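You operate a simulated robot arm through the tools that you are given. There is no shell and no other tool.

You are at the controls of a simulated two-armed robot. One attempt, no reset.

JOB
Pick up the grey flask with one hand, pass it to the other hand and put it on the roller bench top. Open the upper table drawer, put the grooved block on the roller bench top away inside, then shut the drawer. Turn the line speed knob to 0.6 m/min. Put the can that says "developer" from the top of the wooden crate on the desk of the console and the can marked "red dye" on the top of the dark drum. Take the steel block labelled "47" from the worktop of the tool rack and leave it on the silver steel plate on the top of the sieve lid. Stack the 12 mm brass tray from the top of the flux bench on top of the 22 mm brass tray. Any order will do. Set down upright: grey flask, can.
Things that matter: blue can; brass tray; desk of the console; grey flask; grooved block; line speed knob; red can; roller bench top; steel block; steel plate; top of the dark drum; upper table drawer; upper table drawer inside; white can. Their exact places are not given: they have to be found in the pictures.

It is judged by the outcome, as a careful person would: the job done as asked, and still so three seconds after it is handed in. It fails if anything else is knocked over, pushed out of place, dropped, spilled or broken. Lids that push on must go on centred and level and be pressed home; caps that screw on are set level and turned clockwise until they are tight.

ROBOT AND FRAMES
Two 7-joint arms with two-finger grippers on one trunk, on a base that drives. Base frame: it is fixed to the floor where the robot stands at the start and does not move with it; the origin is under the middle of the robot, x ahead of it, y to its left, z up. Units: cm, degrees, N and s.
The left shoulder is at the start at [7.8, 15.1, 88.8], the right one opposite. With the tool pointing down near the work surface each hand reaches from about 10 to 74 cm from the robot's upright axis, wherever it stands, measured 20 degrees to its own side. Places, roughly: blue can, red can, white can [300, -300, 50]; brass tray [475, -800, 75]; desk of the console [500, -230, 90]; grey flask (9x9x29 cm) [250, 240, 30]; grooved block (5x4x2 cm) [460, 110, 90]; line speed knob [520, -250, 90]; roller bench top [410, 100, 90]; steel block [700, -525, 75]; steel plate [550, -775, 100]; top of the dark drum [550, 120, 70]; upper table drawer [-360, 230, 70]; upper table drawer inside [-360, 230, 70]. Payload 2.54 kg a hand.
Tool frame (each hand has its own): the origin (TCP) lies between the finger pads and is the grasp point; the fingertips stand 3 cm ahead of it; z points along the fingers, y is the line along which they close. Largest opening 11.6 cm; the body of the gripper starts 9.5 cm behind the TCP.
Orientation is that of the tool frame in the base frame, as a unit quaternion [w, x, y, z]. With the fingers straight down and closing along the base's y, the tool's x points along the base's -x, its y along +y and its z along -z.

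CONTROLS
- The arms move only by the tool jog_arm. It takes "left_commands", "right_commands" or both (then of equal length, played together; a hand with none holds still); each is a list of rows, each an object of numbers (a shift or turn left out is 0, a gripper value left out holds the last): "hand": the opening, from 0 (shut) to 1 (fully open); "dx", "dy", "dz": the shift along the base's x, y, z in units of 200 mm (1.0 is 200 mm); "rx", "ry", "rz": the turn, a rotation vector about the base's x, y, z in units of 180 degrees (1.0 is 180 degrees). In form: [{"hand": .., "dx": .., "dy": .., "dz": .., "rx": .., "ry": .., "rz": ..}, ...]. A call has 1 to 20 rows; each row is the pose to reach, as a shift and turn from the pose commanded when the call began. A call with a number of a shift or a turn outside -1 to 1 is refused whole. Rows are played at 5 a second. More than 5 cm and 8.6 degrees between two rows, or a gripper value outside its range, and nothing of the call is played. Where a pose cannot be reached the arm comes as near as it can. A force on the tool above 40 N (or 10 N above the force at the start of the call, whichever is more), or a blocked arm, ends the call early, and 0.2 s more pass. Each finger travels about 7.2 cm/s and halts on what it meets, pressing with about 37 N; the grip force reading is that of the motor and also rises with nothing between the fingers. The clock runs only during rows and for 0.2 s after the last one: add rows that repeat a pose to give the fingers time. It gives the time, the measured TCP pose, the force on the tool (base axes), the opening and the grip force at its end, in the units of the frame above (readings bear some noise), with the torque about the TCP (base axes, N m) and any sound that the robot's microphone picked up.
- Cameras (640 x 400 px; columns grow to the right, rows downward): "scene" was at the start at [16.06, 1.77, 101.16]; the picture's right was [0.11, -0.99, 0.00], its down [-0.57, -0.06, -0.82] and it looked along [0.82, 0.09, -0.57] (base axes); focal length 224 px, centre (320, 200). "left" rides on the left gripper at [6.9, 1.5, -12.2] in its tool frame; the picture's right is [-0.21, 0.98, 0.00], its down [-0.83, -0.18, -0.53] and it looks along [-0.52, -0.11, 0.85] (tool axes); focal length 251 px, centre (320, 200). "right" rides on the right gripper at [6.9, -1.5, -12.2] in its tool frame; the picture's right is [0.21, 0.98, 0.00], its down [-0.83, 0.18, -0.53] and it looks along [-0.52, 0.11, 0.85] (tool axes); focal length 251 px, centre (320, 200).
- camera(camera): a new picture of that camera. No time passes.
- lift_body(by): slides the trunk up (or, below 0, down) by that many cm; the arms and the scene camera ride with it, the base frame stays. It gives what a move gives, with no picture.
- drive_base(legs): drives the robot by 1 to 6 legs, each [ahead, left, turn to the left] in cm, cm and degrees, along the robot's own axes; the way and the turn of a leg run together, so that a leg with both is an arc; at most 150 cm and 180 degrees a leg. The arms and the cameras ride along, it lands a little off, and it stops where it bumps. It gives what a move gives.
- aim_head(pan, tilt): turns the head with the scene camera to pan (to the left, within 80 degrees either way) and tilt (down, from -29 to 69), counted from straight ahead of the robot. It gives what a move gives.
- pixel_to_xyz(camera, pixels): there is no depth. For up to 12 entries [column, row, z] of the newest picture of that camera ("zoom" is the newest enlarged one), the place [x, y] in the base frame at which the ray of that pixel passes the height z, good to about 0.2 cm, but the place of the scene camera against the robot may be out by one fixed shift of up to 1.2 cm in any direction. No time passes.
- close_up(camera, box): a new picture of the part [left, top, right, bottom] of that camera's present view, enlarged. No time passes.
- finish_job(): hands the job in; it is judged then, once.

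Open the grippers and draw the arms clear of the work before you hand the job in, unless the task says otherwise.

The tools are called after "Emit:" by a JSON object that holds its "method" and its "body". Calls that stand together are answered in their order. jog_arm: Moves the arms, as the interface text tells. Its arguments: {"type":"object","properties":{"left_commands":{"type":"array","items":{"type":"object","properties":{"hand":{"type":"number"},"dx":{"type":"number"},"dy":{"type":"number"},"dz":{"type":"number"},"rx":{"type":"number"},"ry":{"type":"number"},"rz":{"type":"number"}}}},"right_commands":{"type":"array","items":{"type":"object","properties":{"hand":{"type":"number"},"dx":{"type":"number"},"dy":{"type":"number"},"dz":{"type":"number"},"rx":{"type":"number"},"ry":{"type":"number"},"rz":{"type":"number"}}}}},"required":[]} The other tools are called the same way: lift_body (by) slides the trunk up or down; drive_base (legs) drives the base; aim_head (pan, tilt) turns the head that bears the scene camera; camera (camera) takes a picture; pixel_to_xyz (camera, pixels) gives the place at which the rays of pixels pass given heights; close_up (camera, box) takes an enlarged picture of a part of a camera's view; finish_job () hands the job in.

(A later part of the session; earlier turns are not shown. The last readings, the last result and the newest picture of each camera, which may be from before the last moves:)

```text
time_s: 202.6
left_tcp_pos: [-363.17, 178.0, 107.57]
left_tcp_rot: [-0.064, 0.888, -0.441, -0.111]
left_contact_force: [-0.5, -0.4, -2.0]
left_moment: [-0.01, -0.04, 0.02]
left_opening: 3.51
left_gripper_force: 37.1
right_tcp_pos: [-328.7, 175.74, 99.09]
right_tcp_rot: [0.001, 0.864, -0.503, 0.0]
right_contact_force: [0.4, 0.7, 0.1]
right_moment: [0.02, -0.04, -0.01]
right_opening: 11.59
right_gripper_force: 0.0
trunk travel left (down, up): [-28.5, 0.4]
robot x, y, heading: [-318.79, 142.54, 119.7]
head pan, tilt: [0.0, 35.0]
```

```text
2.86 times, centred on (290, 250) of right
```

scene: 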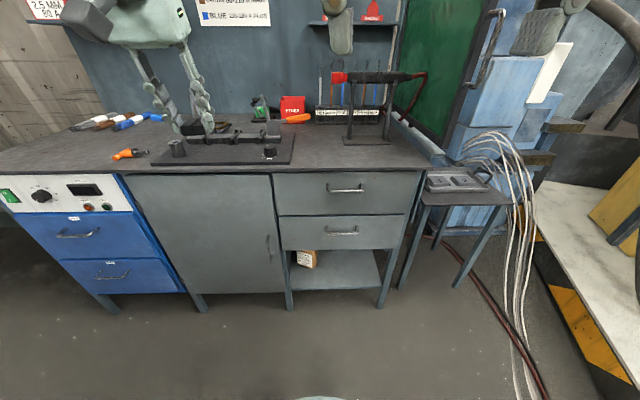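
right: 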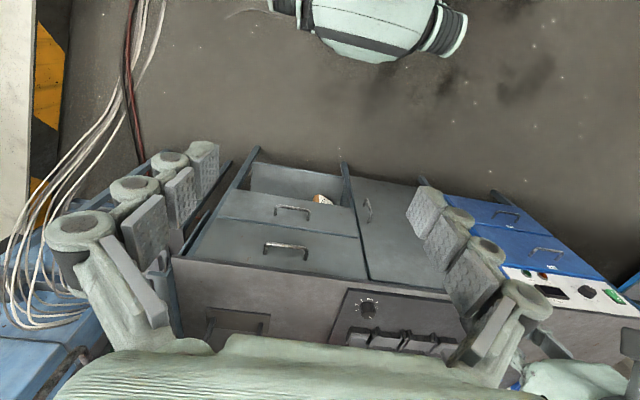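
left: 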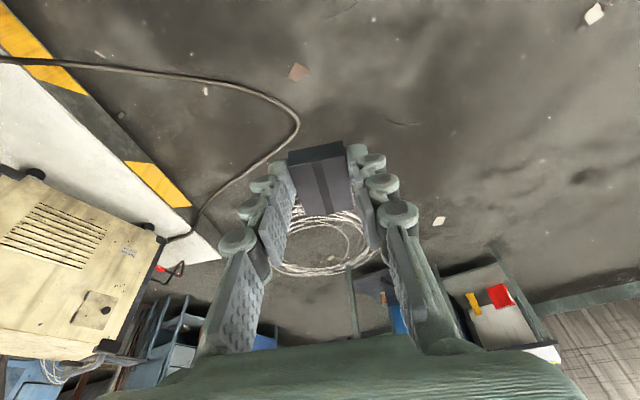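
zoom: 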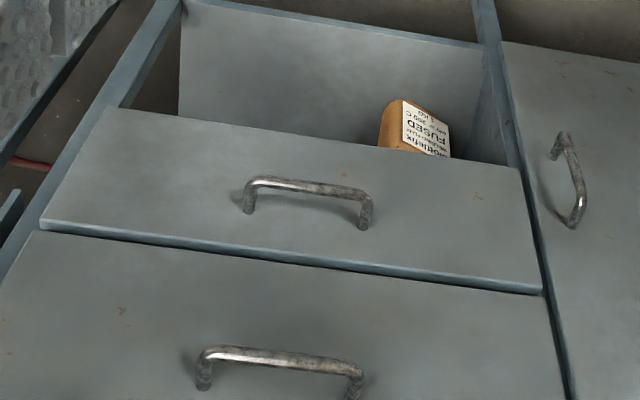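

The upper handle's bar now runs from zoom (205,352) to (360,372), centre about (283,358).

Emit:
{"method": "pixel_to_xyz", "body": {"camera": "zoom", "pixels": [[283, 358, 74], [283, 358, 76], [283, 358, 78], [283, 358, 80], [206, 352, 76], [206, 352, 78], [360, 371, 76], [360, 371, 78], [35, 232, 72], [545, 295, 72]]}}

```text
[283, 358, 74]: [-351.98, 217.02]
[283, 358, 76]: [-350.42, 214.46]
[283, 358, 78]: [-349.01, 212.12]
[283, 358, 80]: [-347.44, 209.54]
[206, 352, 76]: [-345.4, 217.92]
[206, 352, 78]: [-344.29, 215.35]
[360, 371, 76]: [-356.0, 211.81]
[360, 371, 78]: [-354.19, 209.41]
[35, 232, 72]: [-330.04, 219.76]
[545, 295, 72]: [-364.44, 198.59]
```

Triangulated: handle bar centre (-348.7,211.5,78.5), running at 31 degrees. I tilt the right hand to point forward while bringing it to 20 cm before the handle.

Emit:
{"method": "jog_arm", "body": {"right_commands": [{"rx": 0.03623, "ry": 0.02058, "dx": -0.0433, "dy": 0.0758, "dz": -0.079}, {"rx": 0.07246, "ry": 0.04116, "dx": -0.0866, "dy": 0.1516, "dz": -0.158}, {"rx": 0.1087, "ry": 0.06174, "dx": -0.13, "dy": 0.2275, "dz": -0.237}, {"rx": 0.1449, "ry": 0.0823, "dx": -0.173, "dy": 0.303, "dz": -0.317}, {"rx": 0.1811, "ry": 0.1029, "dx": -0.2165, "dy": 0.379, "dz": -0.396}, {"rx": 0.2174, "ry": 0.1235, "dx": -0.26, "dy": 0.455, "dz": -0.475}, {"rx": 0.2536, "ry": 0.144, "dx": -0.303, "dy": 0.53, "dz": -0.554}, {"rx": 0.2898, "ry": 0.1646, "dx": -0.346, "dy": 0.606, "dz": -0.633}, {"rx": 0.3261, "ry": 0.1852, "dx": -0.39, "dy": 0.682, "dz": -0.7125}, {"rx": 0.3623, "ry": 0.2058, "dx": -0.433, "dy": 0.758, "dz": -0.79}, {"rx": 0.3985, "ry": 0.2264, "dx": -0.476, "dy": 0.834, "dz": -0.87}, {"rx": 0.4348, "ry": 0.247, "dx": -0.52, "dy": 0.91, "dz": -0.95}]}}

Emit:
{"method": "camera", "body": {"camera": "scene"}}

```text
time_s: 205.2
left_tcp_pos: [-363.19, 177.95, 107.48]
left_tcp_rot: [-0.065, 0.889, -0.44, -0.111]
left_contact_force: [0.0, -0.8, -2.2]
left_moment: [-0.05, -0.03, 0.02]
left_opening: 3.52
left_gripper_force: 36.7
right_tcp_pos: [-342.79, 190.22, 83.67]
right_tcp_rot: [-0.358, 0.611, -0.362, -0.606]
right_contact_force: [0.9, 0.8, 0.5]
right_moment: [-0.03, 0.02, 0.01]
right_opening: 11.59
right_gripper_force: 0.0
right hand out of reach, approached as far as the arm can: row 6, 7, 11, 12
trunk travel left (down, up): [-28.5, 0.4]
robot x, y, heading: [-318.84, 142.22, 119.3]
head pan, tilt: [0.0, 35.0]
```

```text
taken
```

scene: 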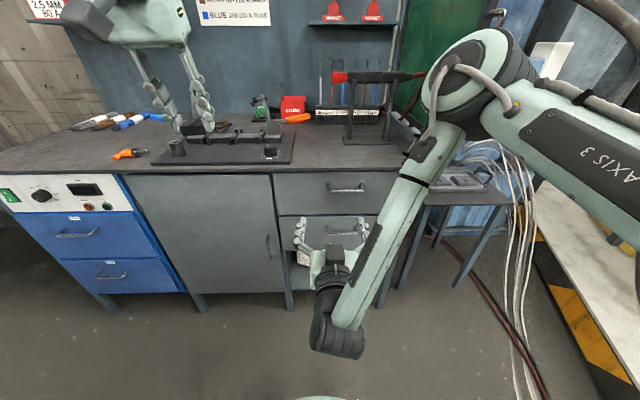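

The hand points forward. I now roll it 90 degrees so the fingers close vertically.

Emit:
{"method": "jog_arm", "body": {"right_commands": [{"rx": -0.0219, "ry": 0.0398}, {"rx": -0.0437, "ry": 0.0796}, {"rx": -0.0656, "ry": 0.1195}, {"rx": -0.0875, "ry": 0.1593}, {"rx": -0.1093, "ry": 0.1991}, {"rx": -0.1312, "ry": 0.2389}, {"rx": -0.153, "ry": 0.2787}, {"rx": -0.1749, "ry": 0.3185}, {"rx": -0.1968, "ry": 0.3584}, {"rx": -0.2186, "ry": 0.3982}, {"rx": -0.2405, "ry": 0.438}]}}

Emit:
{"method": "camera", "body": {"camera": "scene"}}

Emit:
{"method": "camera", "body": {"camera": "right"}}

```text
time_s: 207.6
left_tcp_pos: [-363.03, 177.92, 107.54]
left_tcp_rot: [-0.065, 0.888, -0.441, -0.112]
left_contact_force: [-0.1, 0.1, -2.3]
left_moment: [-0.03, -0.05, -0.02]
left_opening: 3.52
left_gripper_force: 37.1
right_tcp_pos: [-342.93, 189.93, 83.77]
right_tcp_rot: [-0.176, -0.172, 0.681, 0.69]
right_contact_force: [0.8, 0.4, 0.4]
right_moment: [0.0, -0.05, -0.01]
right_opening: 11.59
right_gripper_force: 0.1
right hand out of reach, approached as far as the arm can: row 1, 2, 3, 4, 5, 6, 7, 8, 9, 10, 11
trunk travel left (down, up): [-28.5, 0.4]
robot x, y, heading: [-318.42, 142.06, 119.6]
head pan, tilt: [0.0, 35.0]
```

```text
taken
```

scene: 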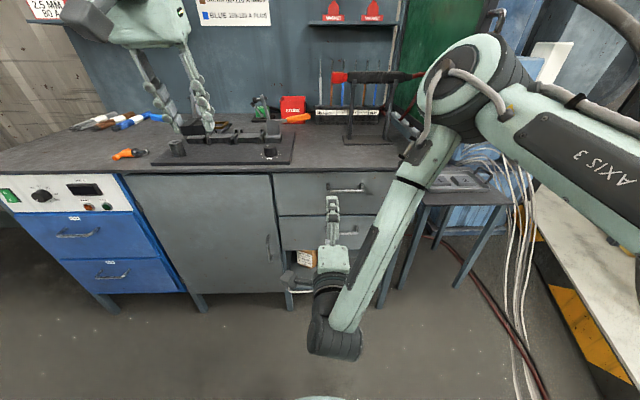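

```text
taken
```

right: 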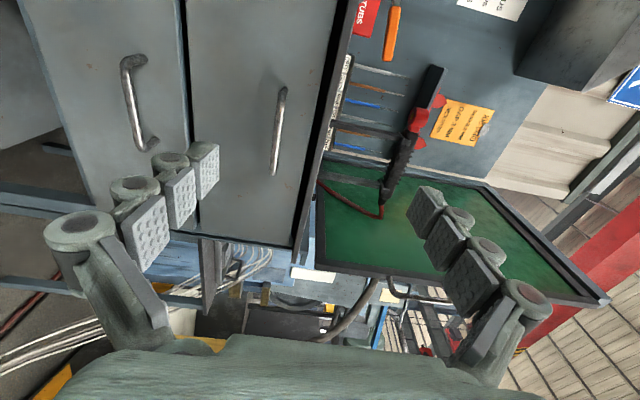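

The fingers now close vertically. I bring the hand to 8 cm before the handle at z 78.5 with a 5 cm opening.

Emit:
{"method": "jog_arm", "body": {"right_commands": [{"hand": 0.43, "dz": -0.1, "dy": 0.1, "dx": -0.01, "rz": 0.005}, {"dz": -0.2, "dy": 0.25, "dx": -0.03, "rz": 0.01}, {"dz": -0.265, "dy": 0.45, "dx": -0.05, "rz": 0.014}, {"dz": -0.265, "dy": 0.6, "dx": -0.07, "rz": 0.014}, {"dz": -0.265, "dy": 0.735, "dx": -0.085, "rz": 0.014}]}}

Emit:
{"method": "camera", "body": {"camera": "right"}}

Emit:
{"method": "camera", "body": {"camera": "scene"}}

```text
time_s: 208.8
left_tcp_pos: [-363.15, 177.95, 107.6]
left_tcp_rot: [-0.065, 0.888, -0.441, -0.112]
left_contact_force: [0.3, 0.2, -2.2]
left_moment: [-0.04, -0.01, 0.0]
left_opening: 3.53
left_gripper_force: 36.9
right_tcp_pos: [-350.51, 197.04, 84.7]
right_tcp_rot: [-0.179, -0.18, 0.686, 0.682]
right_contact_force: [0.1, 0.9, 0.0]
right_moment: [-0.02, 0.0, 0.0]
right_opening: 4.96
right_gripper_force: 0.0
right hand out of reach, approached as far as the arm can: row 1, 2, 3, 4, 5
trunk travel left (down, up): [-28.5, 0.4]
robot x, y, heading: [-318.6, 142.5, 119.5]
head pan, tilt: [0.0, 35.0]
```

```text
taken
```

right: 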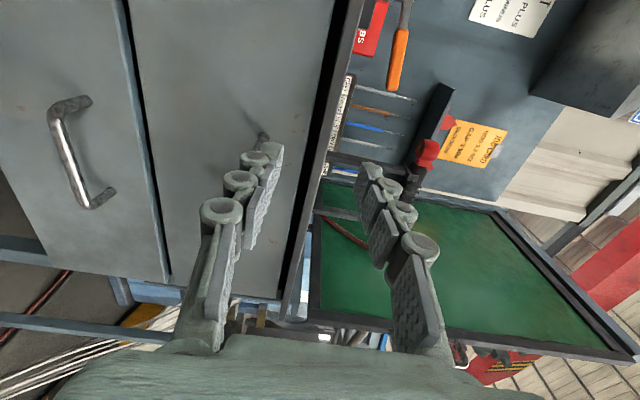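

```text
taken
```

scene: 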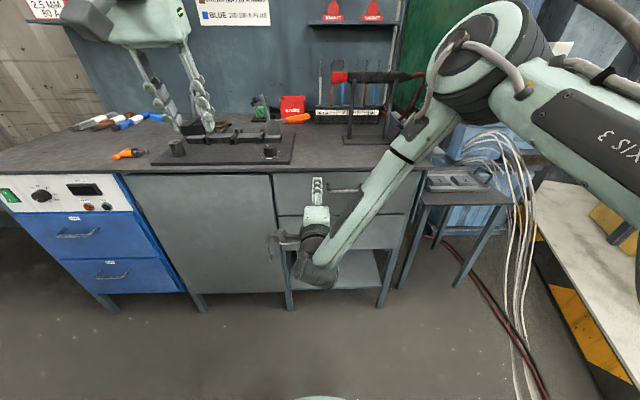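

The arm cannot get there from this shoulder height; I lower the trunk 15 cm so that the forearm lies flatter.

Emit:
{"method": "lift_body", "body": {"by": -15}}

Emit:
{"method": "jog_arm", "body": {"right_commands": [{"dz": 0.1}, {"dz": 0.25}, {"dz": 0.42}]}}

Emit:
{"method": "camera", "body": {"camera": "right"}}

Emit:
{"method": "camera", "body": {"camera": "scene"}}

```text
time_s: 210.5
left_tcp_pos: [-363.18, 177.87, 92.53]
left_tcp_rot: [-0.065, 0.889, -0.44, -0.111]
left_contact_force: [0.2, 0.0, -2.1]
left_moment: [-0.02, -0.04, 0.03]
left_opening: 3.51
left_gripper_force: 37.1
right_tcp_pos: [-350.51, 197.1, 69.88]
right_tcp_rot: [-0.18, -0.18, 0.685, 0.683]
right_contact_force: [-0.2, 0.5, -0.2]
right_moment: [0.03, 0.01, -0.03]
right_opening: 4.98
right_gripper_force: 0.1
trunk travel left (down, up): [-13.5, 15.4]
robot x, y, heading: [-318.96, 141.94, 119.8]
head pan, tilt: [0.0, 35.0]
```

```text
time_s: 211.3
left_tcp_pos: [-363.08, 177.85, 92.4]
left_tcp_rot: [-0.064, 0.889, -0.44, -0.111]
left_contact_force: [-0.4, 0.7, -1.9]
left_moment: [-0.02, -0.03, 0.01]
left_opening: 3.51
left_gripper_force: 36.8
right_tcp_pos: [-350.52, 197.17, 78.37]
right_tcp_rot: [-0.179, -0.181, 0.686, 0.682]
right_contact_force: [0.2, -0.5, -0.3]
right_moment: [-0.02, -0.03, -0.05]
right_opening: 4.99
right_gripper_force: 0.0
trunk travel left (down, up): [-13.5, 15.4]
robot x, y, heading: [-318.87, 142.04, 119.6]
head pan, tilt: [0.0, 35.0]
```

```text
taken
```

right: 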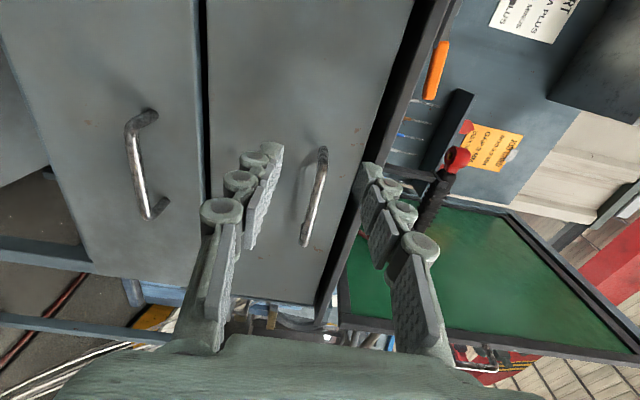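

```text
taken
```

scene: 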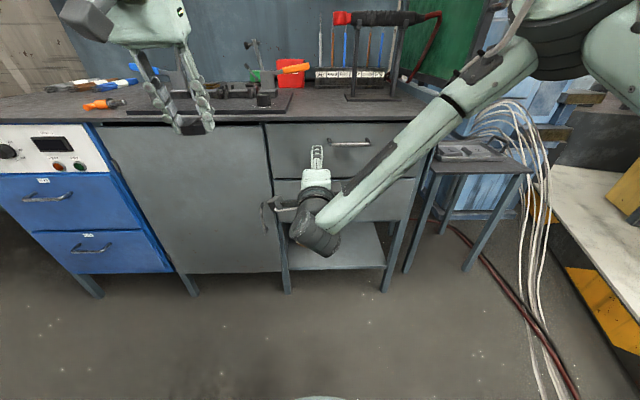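

Height is right now; the bar centre lies 8.6 cm to the right and 11.6 cm ahead of the TCP. I shift right first.

Emit:
{"method": "jog_arm", "body": {"right_commands": [{"dx": 0.12, "dy": 0.07}, {"dx": 0.25, "dy": 0.14}, {"dx": 0.375, "dy": 0.21}, {"dx": 0.375, "dy": 0.21}]}}

Emit:
{"method": "camera", "body": {"camera": "right"}}

```text
time_s: 212.3
left_tcp_pos: [-363.0, 177.92, 92.37]
left_tcp_rot: [-0.064, 0.888, -0.44, -0.112]
left_contact_force: [-0.7, -0.6, -2.1]
left_moment: [-0.03, -0.01, -0.02]
left_opening: 3.51
left_gripper_force: 37.2
right_tcp_pos: [-344.57, 199.48, 79.39]
right_tcp_rot: [-0.177, -0.178, 0.688, 0.681]
right_contact_force: [-0.4, -0.6, 0.1]
right_moment: [0.03, -0.01, 0.04]
right_opening: 4.99
right_gripper_force: 0.2
right hand out of reach, approached as far as the arm can: row 3, 4
trunk travel left (down, up): [-13.5, 15.4]
robot x, y, heading: [-318.9, 142.52, 119.6]
head pan, tilt: [0.0, 35.0]
```

```text
taken
```

right: 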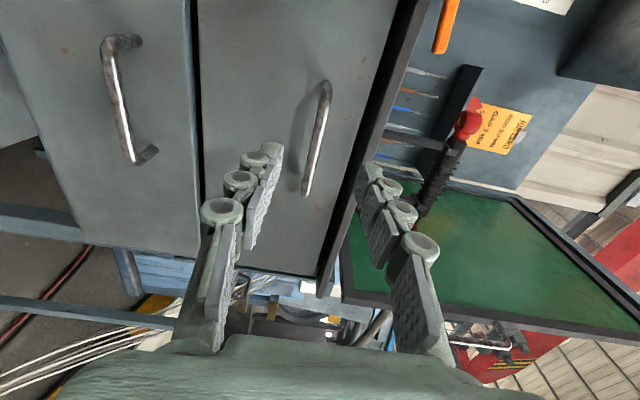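

I let the base do the approach: 10 cm ahead and 2.3 cm right.

Emit:
{"method": "drive_base", "body": {"legs": [[9.5, -2.3, 0]]}}

Emit:
{"method": "camera", "body": {"camera": "right"}}

Emit:
{"method": "camera", "body": {"camera": "scene"}}

```text
time_s: 213.5
left_tcp_pos: [-365.94, 187.59, 92.42]
left_tcp_rot: [-0.065, 0.889, -0.44, -0.111]
left_contact_force: [0.7, 0.1, -3.0]
left_moment: [-0.03, -0.03, -0.01]
left_opening: 3.5
left_gripper_force: 36.8
right_tcp_pos: [-347.62, 209.27, 79.34]
right_tcp_rot: [-0.178, -0.179, 0.688, 0.681]
right_contact_force: [-0.7, 0.4, -0.2]
right_moment: [0.0, -0.02, -0.01]
right_opening: 4.99
right_gripper_force: 0.1
trunk travel left (down, up): [-13.5, 15.4]
robot x, y, heading: [-321.61, 151.38, 119.5]
head pan, tilt: [0.0, 35.0]
```

```text
taken
```

right: 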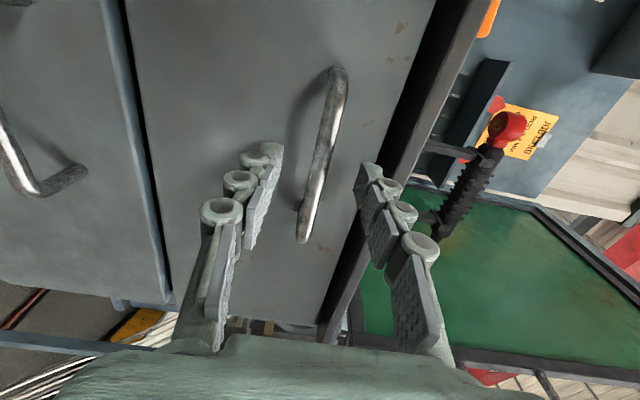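

```text
taken
```

scene: 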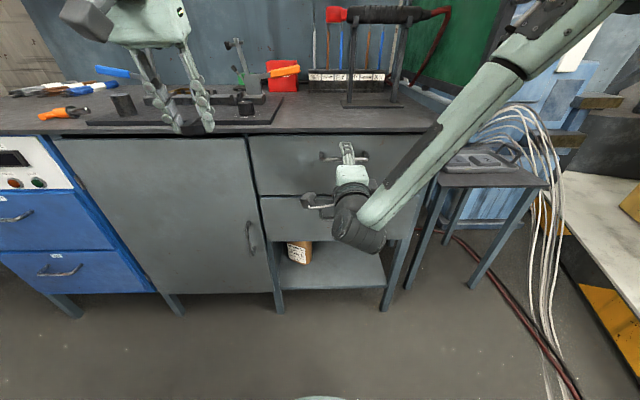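

The TCP is centred on the bar laterally and 2.5 cm short. I nudge the hand forward 1.2 cm and down 0.8 cm.

Emit:
{"method": "jog_arm", "body": {"right_commands": [{"dx": -0.03, "dy": 0.05, "dz": -0.03}, {"dx": -0.03, "dy": 0.052, "dz": -0.04}]}}

Emit:
{"method": "close_up", "body": {"camera": "right", "box": [200, 50, 440, 260]}}

```text
time_s: 214.1
left_tcp_pos: [-365.95, 187.48, 92.62]
left_tcp_rot: [-0.065, 0.889, -0.44, -0.112]
left_contact_force: [-0.1, 0.2, -2.8]
left_moment: [-0.04, -0.04, 0.0]
left_opening: 3.53
left_gripper_force: 37.1
right_tcp_pos: [-348.34, 209.99, 78.52]
right_tcp_rot: [-0.176, -0.176, 0.689, 0.681]
right_contact_force: [-0.5, 0.1, 0.0]
right_moment: [-0.03, 0.01, -0.03]
right_opening: 4.98
right_gripper_force: 0.2
right hand out of reach, approached as far as the arm can: row 2
trunk travel left (down, up): [-13.5, 15.4]
robot x, y, heading: [-321.55, 151.92, 119.5]
head pan, tilt: [0.0, 35.0]
```

```text
1.90 times, centred on (320, 155) of right
```

zoom: 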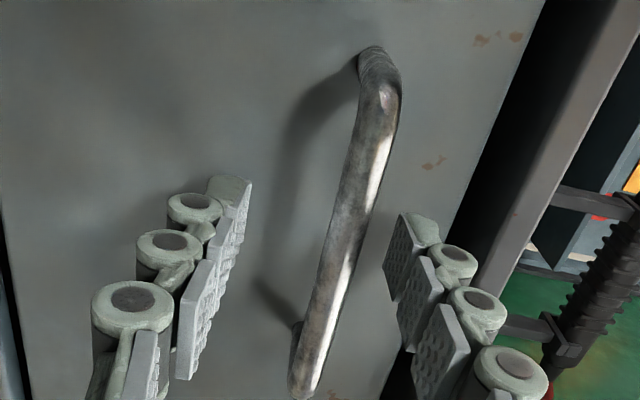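

The bar runs between the finger pads. I close the right hand on it.

Emit:
{"method": "jog_arm", "body": {"right_commands": [{"hand": 0.3}, {"hand": 0.15}, {"hand": 0.05}, {"hand": 0.05}, {"hand": 0.05}]}}

Emit:
{"method": "close_up", "body": {"camera": "right", "box": [200, 50, 440, 260]}}

```text
time_s: 215.3
left_tcp_pos: [-365.92, 187.44, 92.6]
left_tcp_rot: [-0.065, 0.889, -0.439, -0.112]
left_contact_force: [0.8, 0.1, -1.9]
left_moment: [-0.01, -0.01, 0.0]
left_opening: 3.51
left_gripper_force: 37.0
right_tcp_pos: [-348.43, 209.99, 79.0]
right_tcp_rot: [-0.175, -0.177, 0.688, 0.682]
right_contact_force: [-0.4, 2.0, 13.8]
right_moment: [0.08, -0.07, -0.11]
right_opening: 1.57
right_gripper_force: 7.6
trunk travel left (down, up): [-13.5, 15.4]
robot x, y, heading: [-322.01, 152.27, 119.7]
head pan, tilt: [0.0, 35.0]
```

```text
1.90 times, centred on (320, 155) of right
```

zoom: 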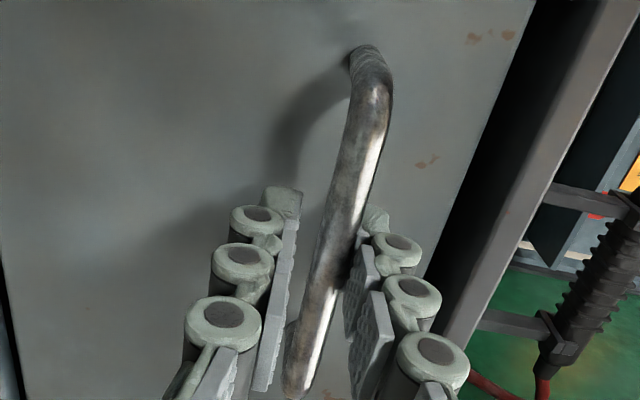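

The upper finger touched first, so the bar is slightly higher; I raise the hand 0.6 cm and finish closing.

Emit:
{"method": "jog_arm", "body": {"right_commands": [{"dz": 0.02, "hand": 0.12}, {"dz": 0.025, "hand": 0.12}, {"dz": 0.025, "hand": 0.04}, {"dz": 0.025, "hand": 0.0}, {"dz": 0.025, "hand": 0.0}, {"dz": 0.025, "hand": 0.0}]}}

```text
time_s: 216.7
left_tcp_pos: [-365.97, 187.6, 92.53]
left_tcp_rot: [-0.065, 0.889, -0.44, -0.112]
left_contact_force: [-0.6, 0.0, -2.6]
left_moment: [-0.04, -0.04, 0.01]
left_opening: 3.52
left_gripper_force: 37.0
right_tcp_pos: [-348.43, 209.92, 79.26]
right_tcp_rot: [-0.176, -0.179, 0.688, 0.681]
right_contact_force: [-1.8, 0.8, 2.6]
right_moment: [0.04, -0.04, 0.18]
right_opening: 0.94
right_gripper_force: 36.5
trunk travel left (down, up): [-13.5, 15.4]
robot x, y, heading: [-321.25, 151.85, 119.8]
head pan, tilt: [0.0, 35.0]
```

The bar is gripped (0.94 cm). I drive back to pull the drawer out, first 6 cm.

Emit:
{"method": "drive_base", "body": {"legs": [[-6, 0, 0]]}}

Emit:
{"method": "camera", "body": {"camera": "scene"}}

```text
time_s: 217.6
left_tcp_pos: [-363.04, 182.46, 92.43]
left_tcp_rot: [-0.064, 0.889, -0.44, -0.111]
left_contact_force: [-1.0, 0.5, -1.6]
left_moment: [0.0, -0.02, -0.04]
left_opening: 3.54
left_gripper_force: 37.2
right_tcp_pos: [-345.38, 205.08, 79.26]
right_tcp_rot: [-0.176, -0.177, 0.688, 0.681]
right_contact_force: [4.5, 1.4, 1.4]
right_moment: [0.05, 0.01, 0.29]
right_opening: 0.98
right_gripper_force: 37.3
trunk travel left (down, up): [-13.5, 15.4]
robot x, y, heading: [-318.63, 146.88, 119.5]
head pan, tilt: [0.0, 35.0]
```

```text
taken
```

scene: 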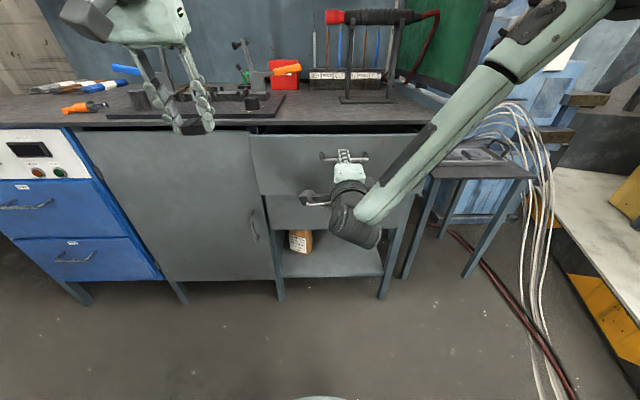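

The drawer opens smoothly (about 6 cm). I pull another 16 cm in two steps.

Emit:
{"method": "drive_base", "body": {"legs": [[-8, 0, 0]]}}

Emit:
{"method": "drive_base", "body": {"legs": [[-8, 0, 0]]}}

Emit:
{"method": "camera", "body": {"camera": "scene"}}

Emit:
{"method": "camera", "body": {"camera": "left"}}

```text
time_s: 218.7
left_tcp_pos: [-359.03, 175.63, 92.56]
left_tcp_rot: [-0.064, 0.888, -0.441, -0.113]
left_contact_force: [0.7, -0.7, -1.4]
left_moment: [-0.02, 0.05, 0.0]
left_opening: 3.52
left_gripper_force: 36.6
right_tcp_pos: [-341.39, 198.22, 79.11]
right_tcp_rot: [-0.175, -0.177, 0.689, 0.681]
right_contact_force: [6.1, 3.3, 1.2]
right_moment: [0.02, 0.02, 0.14]
right_opening: 0.97
right_gripper_force: 37.0
trunk travel left (down, up): [-13.5, 15.4]
robot x, y, heading: [-314.44, 139.69, 119.4]
head pan, tilt: [0.0, 35.0]
```

```text
time_s: 219.8
left_tcp_pos: [-355.05, 168.73, 92.5]
left_tcp_rot: [-0.064, 0.888, -0.441, -0.112]
left_contact_force: [-0.2, 0.4, -1.1]
left_moment: [-0.07, -0.04, 0.0]
left_opening: 3.54
left_gripper_force: 37.2
right_tcp_pos: [-337.33, 191.32, 79.21]
right_tcp_rot: [-0.173, -0.175, 0.689, 0.682]
right_contact_force: [9.1, 4.7, 1.8]
right_moment: [0.03, 0.0, 0.07]
right_opening: 0.96
right_gripper_force: 36.8
trunk travel left (down, up): [-13.5, 15.4]
robot x, y, heading: [-310.58, 132.95, 119.5]
head pan, tilt: [0.0, 35.0]
```

```text
taken
```

scene: 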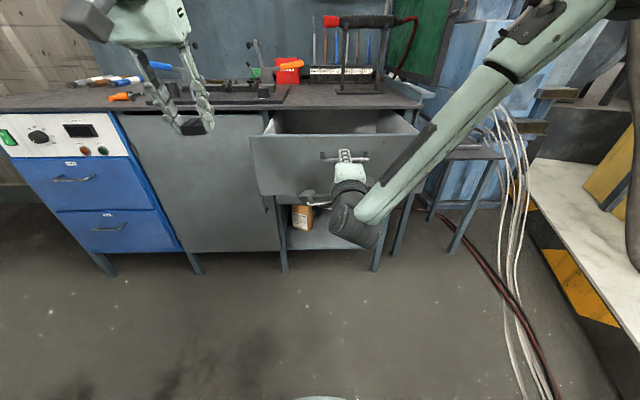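

```text
taken
```

left: 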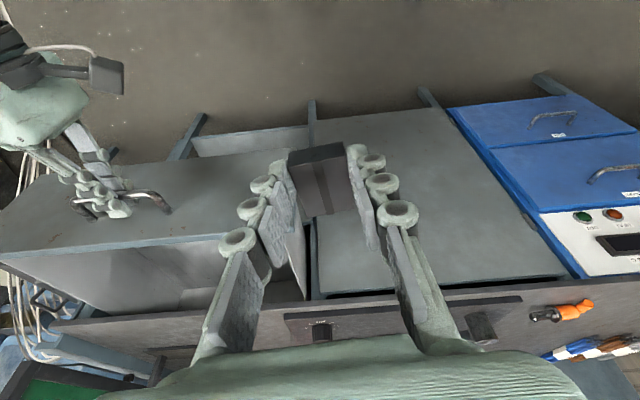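

The drawer is about 22 cm open but its inside is too far for the left hand. I release the handle, back off 8 cm, and fold the right hand to point down.

Emit:
{"method": "jog_arm", "body": {"right_commands": [{"hand": 0.2}, {"hand": 0.4}, {"hand": 0.45}, {"hand": 0.45}]}}

Emit:
{"method": "drive_base", "body": {"legs": [[-8, 0, 0]]}}

Emit:
{"method": "camera", "body": {"camera": "scene"}}

```text
time_s: 220.8
left_tcp_pos: [-355.13, 168.88, 92.38]
left_tcp_rot: [-0.065, 0.888, -0.442, -0.112]
left_contact_force: [0.6, 0.5, -3.3]
left_moment: [-0.01, 0.0, 0.02]
left_opening: 3.52
left_gripper_force: 36.9
right_tcp_pos: [-337.24, 191.25, 79.21]
right_tcp_rot: [-0.173, -0.176, 0.688, 0.682]
right_contact_force: [0.3, -0.5, 0.1]
right_moment: [0.01, -0.01, 0.04]
right_opening: 5.2
right_gripper_force: 0.0
trunk travel left (down, up): [-13.5, 15.4]
robot x, y, heading: [-310.57, 133.16, 119.3]
head pan, tilt: [0.0, 35.0]
```

```text
time_s: 221.8
left_tcp_pos: [-351.29, 161.86, 92.52]
left_tcp_rot: [-0.065, 0.888, -0.44, -0.112]
left_contact_force: [-0.6, 0.3, -2.0]
left_moment: [-0.07, 0.01, -0.04]
left_opening: 3.53
left_gripper_force: 37.5
right_tcp_pos: [-333.56, 184.4, 79.19]
right_tcp_rot: [-0.173, -0.176, 0.689, 0.682]
right_contact_force: [-0.2, -0.5, 0.0]
right_moment: [-0.02, -0.03, 0.02]
right_opening: 5.2
right_gripper_force: 0.0
trunk travel left (down, up): [-13.5, 15.4]
robot x, y, heading: [-306.69, 126.26, 119.4]
head pan, tilt: [0.0, 35.0]
```

```text
taken
```

scene: 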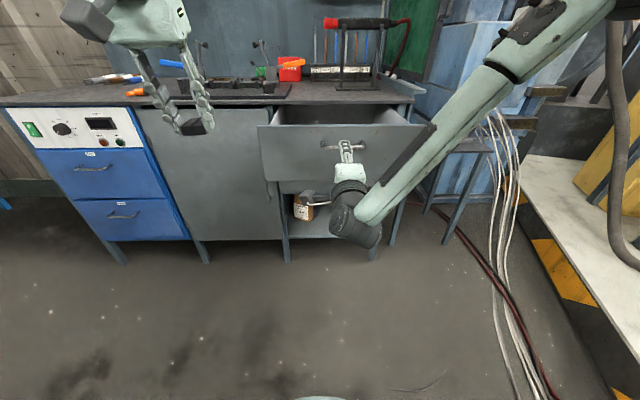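

The drawer stays open. I fold the right hand back to pointing down, drawing it toward the robot.

Emit:
{"method": "jog_arm", "body": {"right_commands": [{"rx": -0.00973, "ry": -0.03497, "rz": 0.02566, "dx": 0.038, "dy": -0.067, "dz": 0.053}, {"rx": -0.01945, "ry": -0.06994, "rz": 0.05132, "dx": 0.075, "dy": -0.133, "dz": 0.107}, {"rx": -0.02918, "ry": -0.10491, "rz": 0.07698, "dx": 0.113, "dy": -0.2, "dz": 0.16}, {"rx": -0.03891, "ry": -0.13988, "rz": 0.10264, "dx": 0.151, "dy": -0.267, "dz": 0.213}, {"rx": -0.04864, "ry": -0.17485, "rz": 0.1283, "dx": 0.189, "dy": -0.333, "dz": 0.267}, {"rx": -0.05836, "ry": -0.20982, "rz": 0.15396, "dx": 0.226, "dy": -0.4, "dz": 0.32}, {"rx": -0.06809, "ry": -0.24479, "rz": 0.17962, "dx": 0.264, "dy": -0.467, "dz": 0.373}, {"rx": -0.07782, "ry": -0.27976, "rz": 0.20528, "dx": 0.302, "dy": -0.533, "dz": 0.427}, {"rx": -0.08754, "ry": -0.31473, "rz": 0.23094, "dx": 0.34, "dy": -0.6, "dz": 0.48}, {"rx": -0.09727, "ry": -0.3497, "rz": 0.2566, "dx": 0.377, "dy": -0.667, "dz": 0.533}, {"rx": -0.107, "ry": -0.38467, "rz": 0.28226, "dx": 0.415, "dy": -0.733, "dz": 0.587}, {"rx": -0.11672, "ry": -0.41964, "rz": 0.30792, "dx": 0.453, "dy": -0.8, "dz": 0.64}, {"rx": -0.12645, "ry": -0.45461, "rz": 0.33358, "dx": 0.49, "dy": -0.867, "dz": 0.693}, {"rx": -0.13618, "ry": -0.48958, "rz": 0.35924, "dx": 0.528, "dy": -0.933, "dz": 0.747}, {"rx": -0.1459, "ry": -0.5246, "rz": 0.3849, "dx": 0.566, "dy": -1.0, "dz": 0.8}]}}

Emit:
{"method": "camera", "body": {"camera": "scene"}}

```text
time_s: 225.0
left_tcp_pos: [-351.29, 161.83, 92.56]
left_tcp_rot: [-0.065, 0.889, -0.44, -0.111]
left_contact_force: [0.2, 0.7, -1.8]
left_moment: [-0.04, -0.03, 0.01]
left_opening: 3.53
left_gripper_force: 36.7
right_tcp_pos: [-322.21, 164.34, 95.38]
right_tcp_rot: [-0.009, 0.864, -0.503, -0.003]
right_contact_force: [0.4, -0.6, 0.0]
right_moment: [0.01, 0.02, 0.02]
right_opening: 5.21
right_gripper_force: 0.0
trunk travel left (down, up): [-13.5, 15.4]
robot x, y, heading: [-307.01, 125.93, 119.6]
head pan, tilt: [0.0, 35.0]
```

```text
taken
```

scene: 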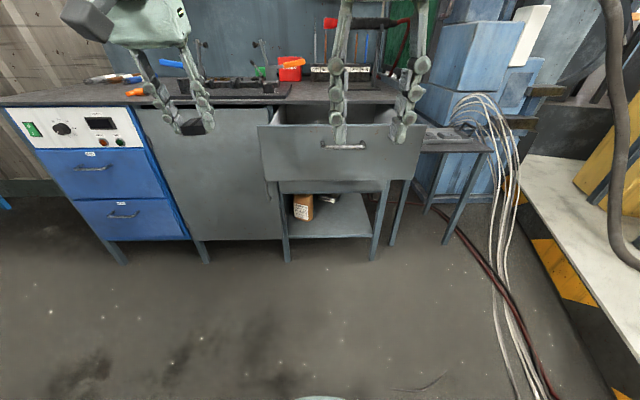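

I raise the left hand with the block and drive 22 cm ahead so the drawer's inside comes within reach.

Emit:
{"method": "jog_arm", "body": {"left_commands": [{"dz": 0.15}, {"dz": 0.3}], "right_commands": [{"dz": 0.15}, {"dz": 0.3}]}}

Emit:
{"method": "drive_base", "body": {"legs": [[20, 0, 0]]}}

Emit:
{"method": "camera", "body": {"camera": "left"}}

Emit:
{"method": "camera", "body": {"camera": "right"}}

Emit:
{"method": "camera", "body": {"camera": "scene"}}

```text
time_s: 225.6
left_tcp_pos: [-351.29, 161.74, 98.56]
left_tcp_rot: [-0.066, 0.888, -0.442, -0.111]
left_contact_force: [-0.4, 0.3, -2.0]
left_moment: [-0.04, -0.01, 0.0]
left_opening: 3.55
left_gripper_force: 37.0
right_tcp_pos: [-322.02, 164.44, 101.36]
right_tcp_rot: [-0.009, 0.865, -0.502, -0.004]
right_contact_force: [0.2, -0.8, 0.3]
right_moment: [0.0, 0.01, 0.03]
right_opening: 5.24
right_gripper_force: 0.1
trunk travel left (down, up): [-13.5, 15.4]
robot x, y, heading: [-306.79, 126.19, 119.5]
head pan, tilt: [0.0, 35.0]
```

```text
time_s: 227.2
left_tcp_pos: [-361.42, 179.63, 98.42]
left_tcp_rot: [-0.064, 0.889, -0.44, -0.111]
left_contact_force: [0.0, 0.5, -2.9]
left_moment: [-0.06, -0.05, 0.01]
left_opening: 3.51
left_gripper_force: 36.7
right_tcp_pos: [-332.33, 182.27, 101.28]
right_tcp_rot: [-0.008, 0.864, -0.504, -0.003]
right_contact_force: [0.1, -0.4, 0.0]
right_moment: [-0.04, -0.01, 0.02]
right_opening: 5.24
right_gripper_force: 0.1
trunk travel left (down, up): [-13.5, 15.4]
robot x, y, heading: [-317.07, 143.99, 119.4]
head pan, tilt: [0.0, 35.0]
```

```text
taken
```

left: 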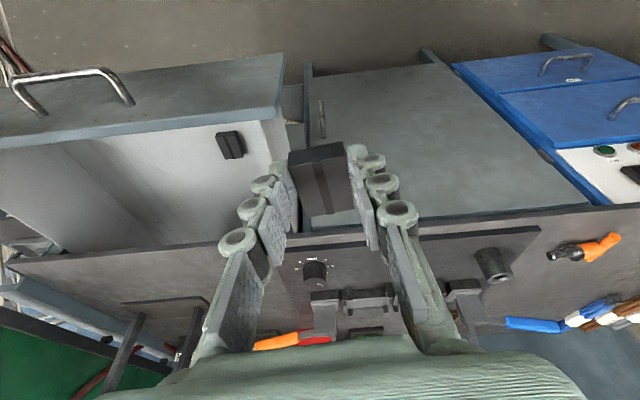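

```text
taken
```

right: 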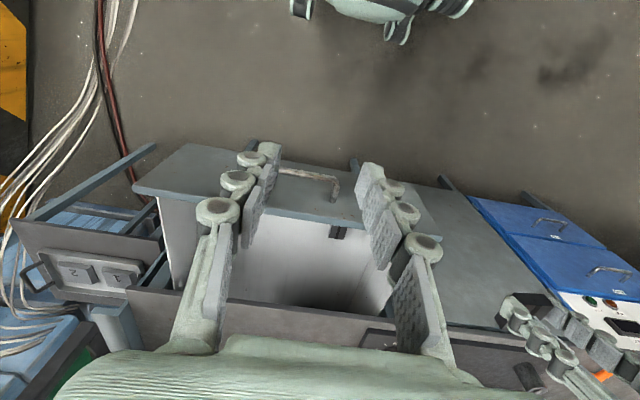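

```text
taken
```

scene: 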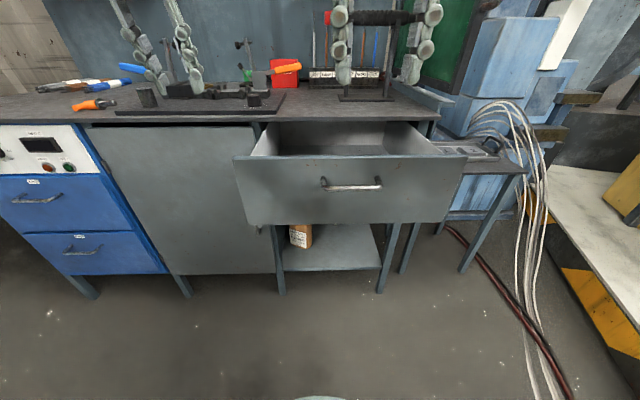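

I compute a few points of the open drawer from the left wrist view.

Emit:
{"method": "pixel_to_xyz", "body": {"camera": "left", "pixels": [[284, 90, 83], [0, 145, 83], [262, 122, 83], [110, 100, 79], [285, 200, 83], [170, 180, 72], [230, 145, 76], [300, 232, 85]]}}

Emit:
{"method": "pixel_to_xyz", "body": {"camera": "right", "pixels": [[310, 172, 79], [140, 190, 83], [440, 238, 83], [250, 285, 83], [330, 270, 72], [335, 233, 76], [170, 200, 83]]}}

```text
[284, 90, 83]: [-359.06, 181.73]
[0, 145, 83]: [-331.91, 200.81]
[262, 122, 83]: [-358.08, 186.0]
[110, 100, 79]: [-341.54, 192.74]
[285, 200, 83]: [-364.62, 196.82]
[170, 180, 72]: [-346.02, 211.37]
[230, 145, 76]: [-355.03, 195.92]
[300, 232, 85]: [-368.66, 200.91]
```

```text
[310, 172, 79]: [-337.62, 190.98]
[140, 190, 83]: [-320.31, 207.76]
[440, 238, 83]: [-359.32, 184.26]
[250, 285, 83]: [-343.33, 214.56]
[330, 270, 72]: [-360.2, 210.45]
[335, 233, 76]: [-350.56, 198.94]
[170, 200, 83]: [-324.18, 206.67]
```

There is a small dark thing inside the drawer near the front; I zoom on it in both views.

Emit:
{"method": "close_up", "body": {"camera": "left", "box": [80, 60, 320, 260]}}

Emit:
{"method": "close_up", "body": {"camera": "right", "box": [220, 160, 420, 310]}}

```text
2.00 times, centred on (200, 160) of left
```

zoom: 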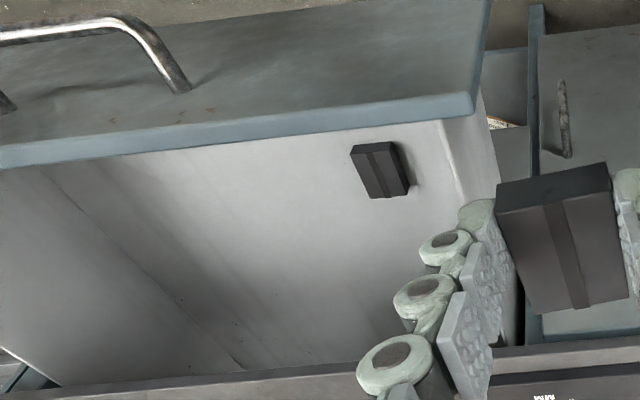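

```text
2.67 times, centred on (320, 235) of right
```

zoom: 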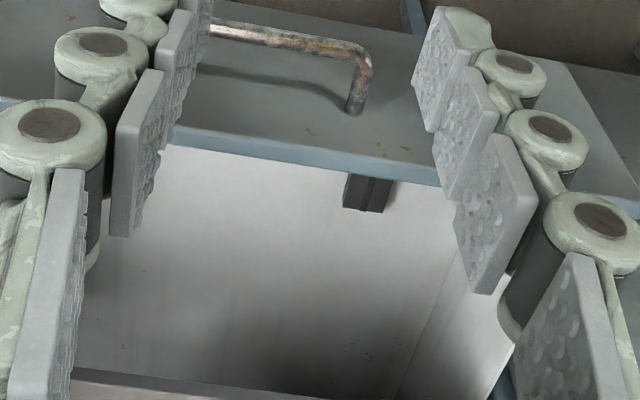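

A like block already lies inside. I find its place to set ours well beside it.

Emit:
{"method": "pixel_to_xyz", "body": {"camera": "left", "pixels": [[229, 146, 74], [229, 146, 72], [229, 146, 70]]}}

Emit:
{"method": "pixel_to_xyz", "body": {"camera": "right", "pixels": [[338, 231, 74], [338, 231, 72], [338, 231, 70]]}}

```text
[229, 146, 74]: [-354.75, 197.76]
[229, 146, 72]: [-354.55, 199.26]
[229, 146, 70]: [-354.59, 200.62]
```

```text
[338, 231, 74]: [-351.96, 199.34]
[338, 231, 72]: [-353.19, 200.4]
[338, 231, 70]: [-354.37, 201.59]
```

The existing block is at (-354.5,201) and the drawer floor near z 69. I choose (-343.2,205) for ours; first I move the right hand aside, make the left hand vertical, and drive 6 cm closer.

Emit:
{"method": "jog_arm", "body": {"right_commands": [{"dx": 0.2, "dy": 0.08}, {"dx": 0.4, "dy": 0.16}, {"dx": 0.6, "dy": 0.24}, {"dx": 0.8, "dy": 0.32}], "left_commands": [{"rx": -0.036, "ry": -0.0205}, {"rx": -0.0725, "ry": -0.0411}, {"rx": -0.0725, "ry": -0.0411, "dz": 0.05}, {"rx": -0.0725, "ry": -0.0411, "dz": 0.1}]}}

Emit:
{"method": "drive_base", "body": {"legs": [[5, 0, 0]]}}

Emit:
{"method": "camera", "body": {"camera": "left"}}

```text
time_s: 228.2
left_tcp_pos: [-361.34, 179.63, 100.56]
left_tcp_rot: [0.009, 0.895, -0.445, -0.004]
left_contact_force: [-0.7, -0.4, -2.2]
left_moment: [0.02, 0.0, 0.01]
left_opening: 3.49
left_gripper_force: 36.8
right_tcp_pos: [-316.07, 188.96, 101.31]
right_tcp_rot: [-0.009, 0.864, -0.503, -0.004]
right_contact_force: [0.2, 0.4, -1.2]
right_moment: [0.02, 0.01, -0.05]
right_opening: 5.22
right_gripper_force: 0.1
trunk travel left (down, up): [-13.5, 15.4]
robot x, y, heading: [-317.05, 143.91, 119.7]
head pan, tilt: [0.0, 35.0]
```

```text
time_s: 229.2
left_tcp_pos: [-363.92, 184.12, 100.36]
left_tcp_rot: [0.009, 0.895, -0.445, -0.003]
left_contact_force: [-0.3, 0.3, -1.8]
left_moment: [-0.05, -0.03, 0.0]
left_opening: 3.54
left_gripper_force: 37.0
right_tcp_pos: [-318.71, 193.36, 101.28]
right_tcp_rot: [-0.008, 0.864, -0.504, -0.004]
right_contact_force: [-0.2, 0.4, 0.0]
right_moment: [0.01, 0.02, 0.01]
right_opening: 5.23
right_gripper_force: 0.1
trunk travel left (down, up): [-13.5, 15.4]
robot x, y, heading: [-319.24, 148.02, 119.7]
head pan, tilt: [0.0, 35.0]
```

```text
taken
```

left: 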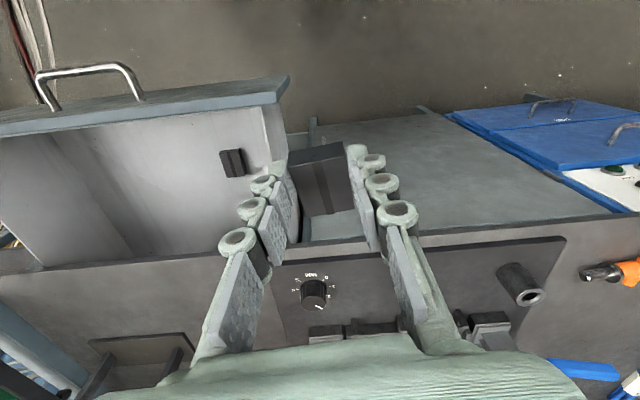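

I carry the block over the drawer at z 100.

Emit:
{"method": "jog_arm", "body": {"left_commands": [{"dx": 0.16, "dy": 0.16}, {"dx": 0.32, "dy": 0.32}, {"dx": 0.48, "dy": 0.48}, {"dx": 0.64, "dy": 0.64}, {"dx": 0.8, "dy": 0.8}, {"dx": 0.98, "dy": 0.99}]}}

Emit:
{"method": "camera", "body": {"camera": "left"}}

Emit:
{"method": "camera", "body": {"camera": "scene"}}

```text
refused: row 6 steps farther than a row can; nothing moved
```

```text
taken
```

left: 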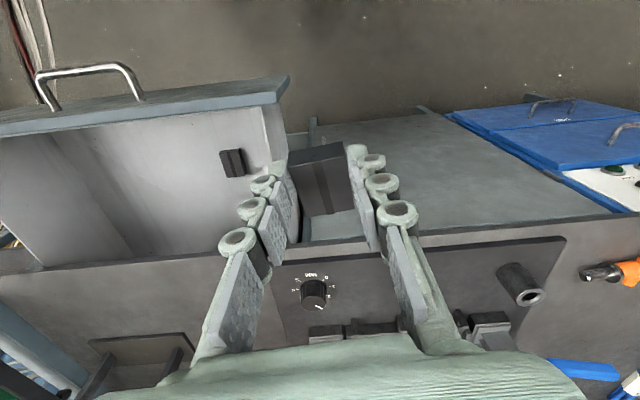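

```text
taken
```

scene: 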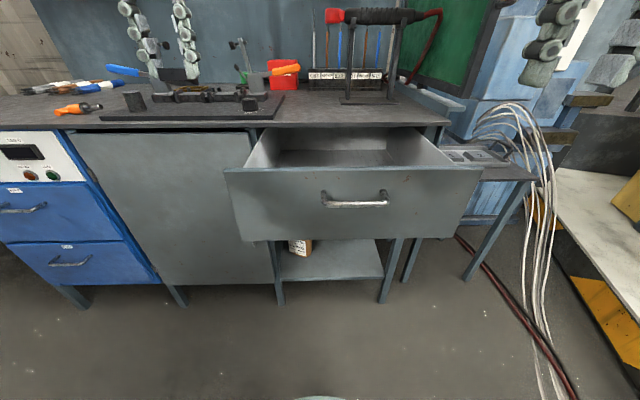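

The last row was too long a step; I send it again with even steps.

Emit:
{"method": "jog_arm", "body": {"left_commands": [{"dx": 0.14, "dy": 0.14}, {"dx": 0.28, "dy": 0.28}, {"dx": 0.42, "dy": 0.42}, {"dx": 0.56, "dy": 0.56}, {"dx": 0.7, "dy": 0.7}, {"dx": 0.84, "dy": 0.84}, {"dx": 0.98, "dy": 0.99}]}}

Emit:
{"method": "camera", "body": {"camera": "left"}}

Emit:
{"method": "camera", "body": {"camera": "scene"}}

```text
time_s: 230.8
left_tcp_pos: [-356.23, 185.9, 96.2]
left_tcp_rot: [0.009, 0.895, -0.445, -0.003]
left_contact_force: [0.5, -0.7, -1.4]
left_moment: [0.03, -0.02, 0.01]
left_opening: 3.52
left_gripper_force: 37.2
left hand out of reach, approached as far as the arm can: row 1, 2, 3, 4, 5, 6, 7
right_tcp_pos: [-318.63, 193.28, 101.38]
right_tcp_rot: [-0.009, 0.864, -0.503, -0.004]
right_contact_force: [-0.4, 0.3, -0.3]
right_moment: [0.01, 0.0, 0.05]
right_opening: 5.21
right_gripper_force: 0.2
trunk travel left (down, up): [-13.5, 15.4]
robot x, y, heading: [-319.38, 148.44, 119.3]
head pan, tilt: [0.0, 35.0]
```

```text
taken
```

left: 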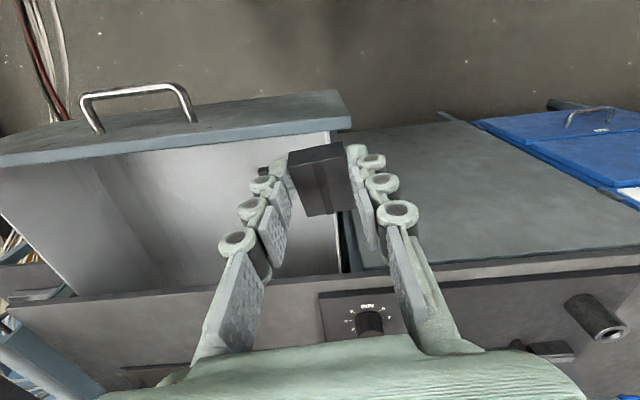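

```text
taken
```

scene: 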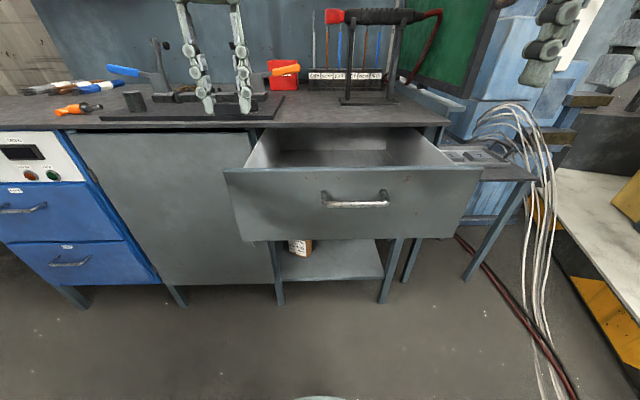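

The reach is short because the shoulder is low now. I raise the trunk 15 cm and continue.

Emit:
{"method": "lift_body", "body": {"by": 15}}

Emit:
{"method": "jog_arm", "body": {"left_commands": [{"dz": -0.1}, {"dx": 0.1, "dy": 0.15, "dz": -0.2}, {"dx": 0.25, "dy": 0.33, "dz": -0.3}, {"dx": 0.4, "dy": 0.5, "dz": -0.4}, {"dx": 0.53, "dy": 0.7, "dz": -0.45}, {"dx": 0.63, "dy": 0.9, "dz": -0.5}, {"dx": 0.645, "dy": 0.95, "dz": -0.5}]}}

Emit:
{"method": "camera", "body": {"camera": "left"}}

```text
time_s: 232.5
left_tcp_pos: [-356.42, 185.93, 111.28]
left_tcp_rot: [0.01, 0.895, -0.445, -0.003]
left_contact_force: [-0.1, 0.9, -1.7]
left_moment: [-0.05, -0.02, 0.01]
left_opening: 3.52
left_gripper_force: 37.2
right_tcp_pos: [-318.71, 193.33, 116.38]
right_tcp_rot: [-0.009, 0.864, -0.503, -0.003]
right_contact_force: [0.5, 1.0, 0.6]
right_moment: [0.03, -0.01, 0.0]
right_opening: 5.2
right_gripper_force: 0.1
trunk travel left (down, up): [-28.5, 0.4]
robot x, y, heading: [-319.22, 148.41, 119.4]
head pan, tilt: [0.0, 35.0]
```

```text
refused: row 3 steps farther than a row can; nothing moved
```

```text
taken
```

left: 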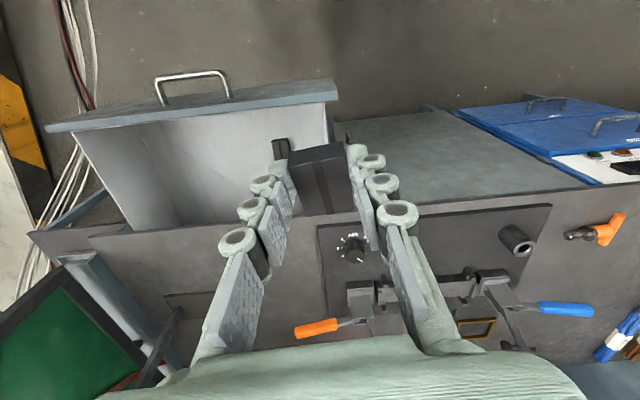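

Same steps, made shorter.

Emit:
{"method": "jog_arm", "body": {"left_commands": [{"dz": -0.1}, {"dx": 0.1, "dy": 0.12, "dz": -0.2}, {"dx": 0.2, "dy": 0.26, "dz": -0.3}, {"dx": 0.3, "dy": 0.41, "dz": -0.38}, {"dx": 0.42, "dy": 0.57, "dz": -0.44}, {"dx": 0.54, "dy": 0.74, "dz": -0.48}, {"dx": 0.64, "dy": 0.92, "dz": -0.5}, {"dx": 0.66, "dy": 0.95, "dz": -0.5}]}}

Emit:
{"method": "camera", "body": {"camera": "left"}}

```text
time_s: 234.3
left_tcp_pos: [-355.04, 188.98, 100.42]
left_tcp_rot: [0.007, 0.896, -0.445, -0.004]
left_contact_force: [-0.3, 0.1, -1.8]
left_moment: [0.02, 0.01, -0.02]
left_opening: 3.51
left_gripper_force: 36.6
left hand out of reach, approached as far as the arm can: row 2, 3, 4, 5, 6, 7, 8
right_tcp_pos: [-318.67, 193.24, 116.36]
right_tcp_rot: [-0.008, 0.864, -0.503, -0.004]
right_contact_force: [0.1, -0.5, 0.7]
right_moment: [0.0, -0.01, 0.03]
right_opening: 5.22
right_gripper_force: 0.0
trunk travel left (down, up): [-28.5, 0.4]
robot x, y, heading: [-319.33, 148.24, 119.6]
head pan, tilt: [0.0, 35.0]
```

```text
taken
```

left: 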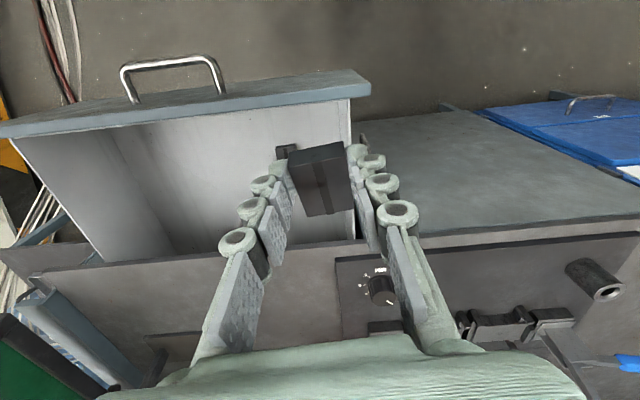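

The left arm is limited toward its right side, so I shift the base 18 cm to the right instead, which carries the block over the drawer.

Emit:
{"method": "drive_base", "body": {"legs": [[0, -17, 0]]}}

Emit:
{"method": "camera", "body": {"camera": "left"}}

Emit:
{"method": "camera", "body": {"camera": "scene"}}

```text
time_s: 236.6
left_tcp_pos: [-340.0, 197.57, 100.4]
left_tcp_rot: [0.007, 0.895, -0.447, -0.004]
left_contact_force: [0.6, 0.1, -2.7]
left_moment: [0.01, 0.02, -0.01]
left_opening: 3.52
left_gripper_force: 36.8
right_tcp_pos: [-303.63, 201.81, 116.3]
right_tcp_rot: [-0.008, 0.864, -0.504, -0.003]
right_contact_force: [0.9, -0.5, 1.0]
right_moment: [-0.03, 0.0, 0.02]
right_opening: 5.25
right_gripper_force: 0.1
trunk travel left (down, up): [-28.5, 0.4]
robot x, y, heading: [-304.41, 156.9, 119.2]
head pan, tilt: [0.0, 35.0]
```

```text
taken
```

left: 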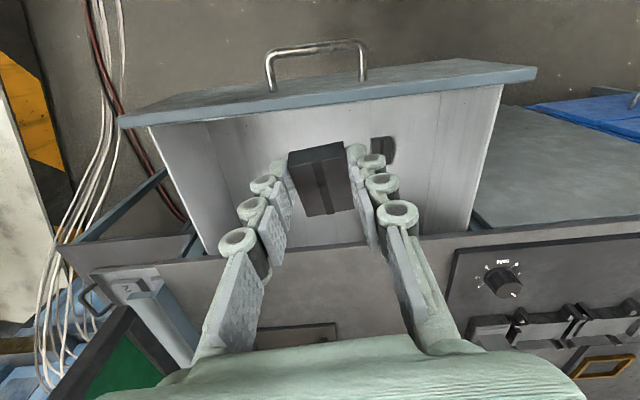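

```text
taken
```

scene: 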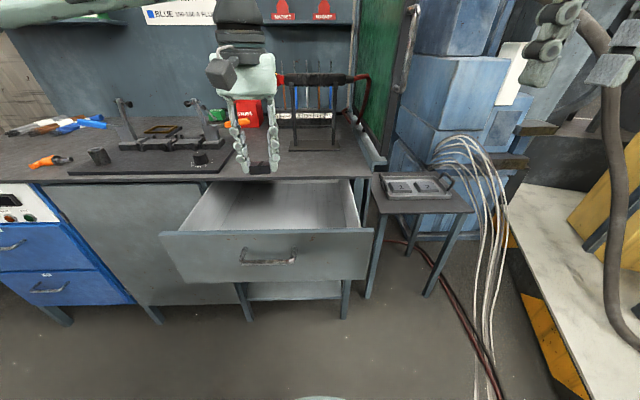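

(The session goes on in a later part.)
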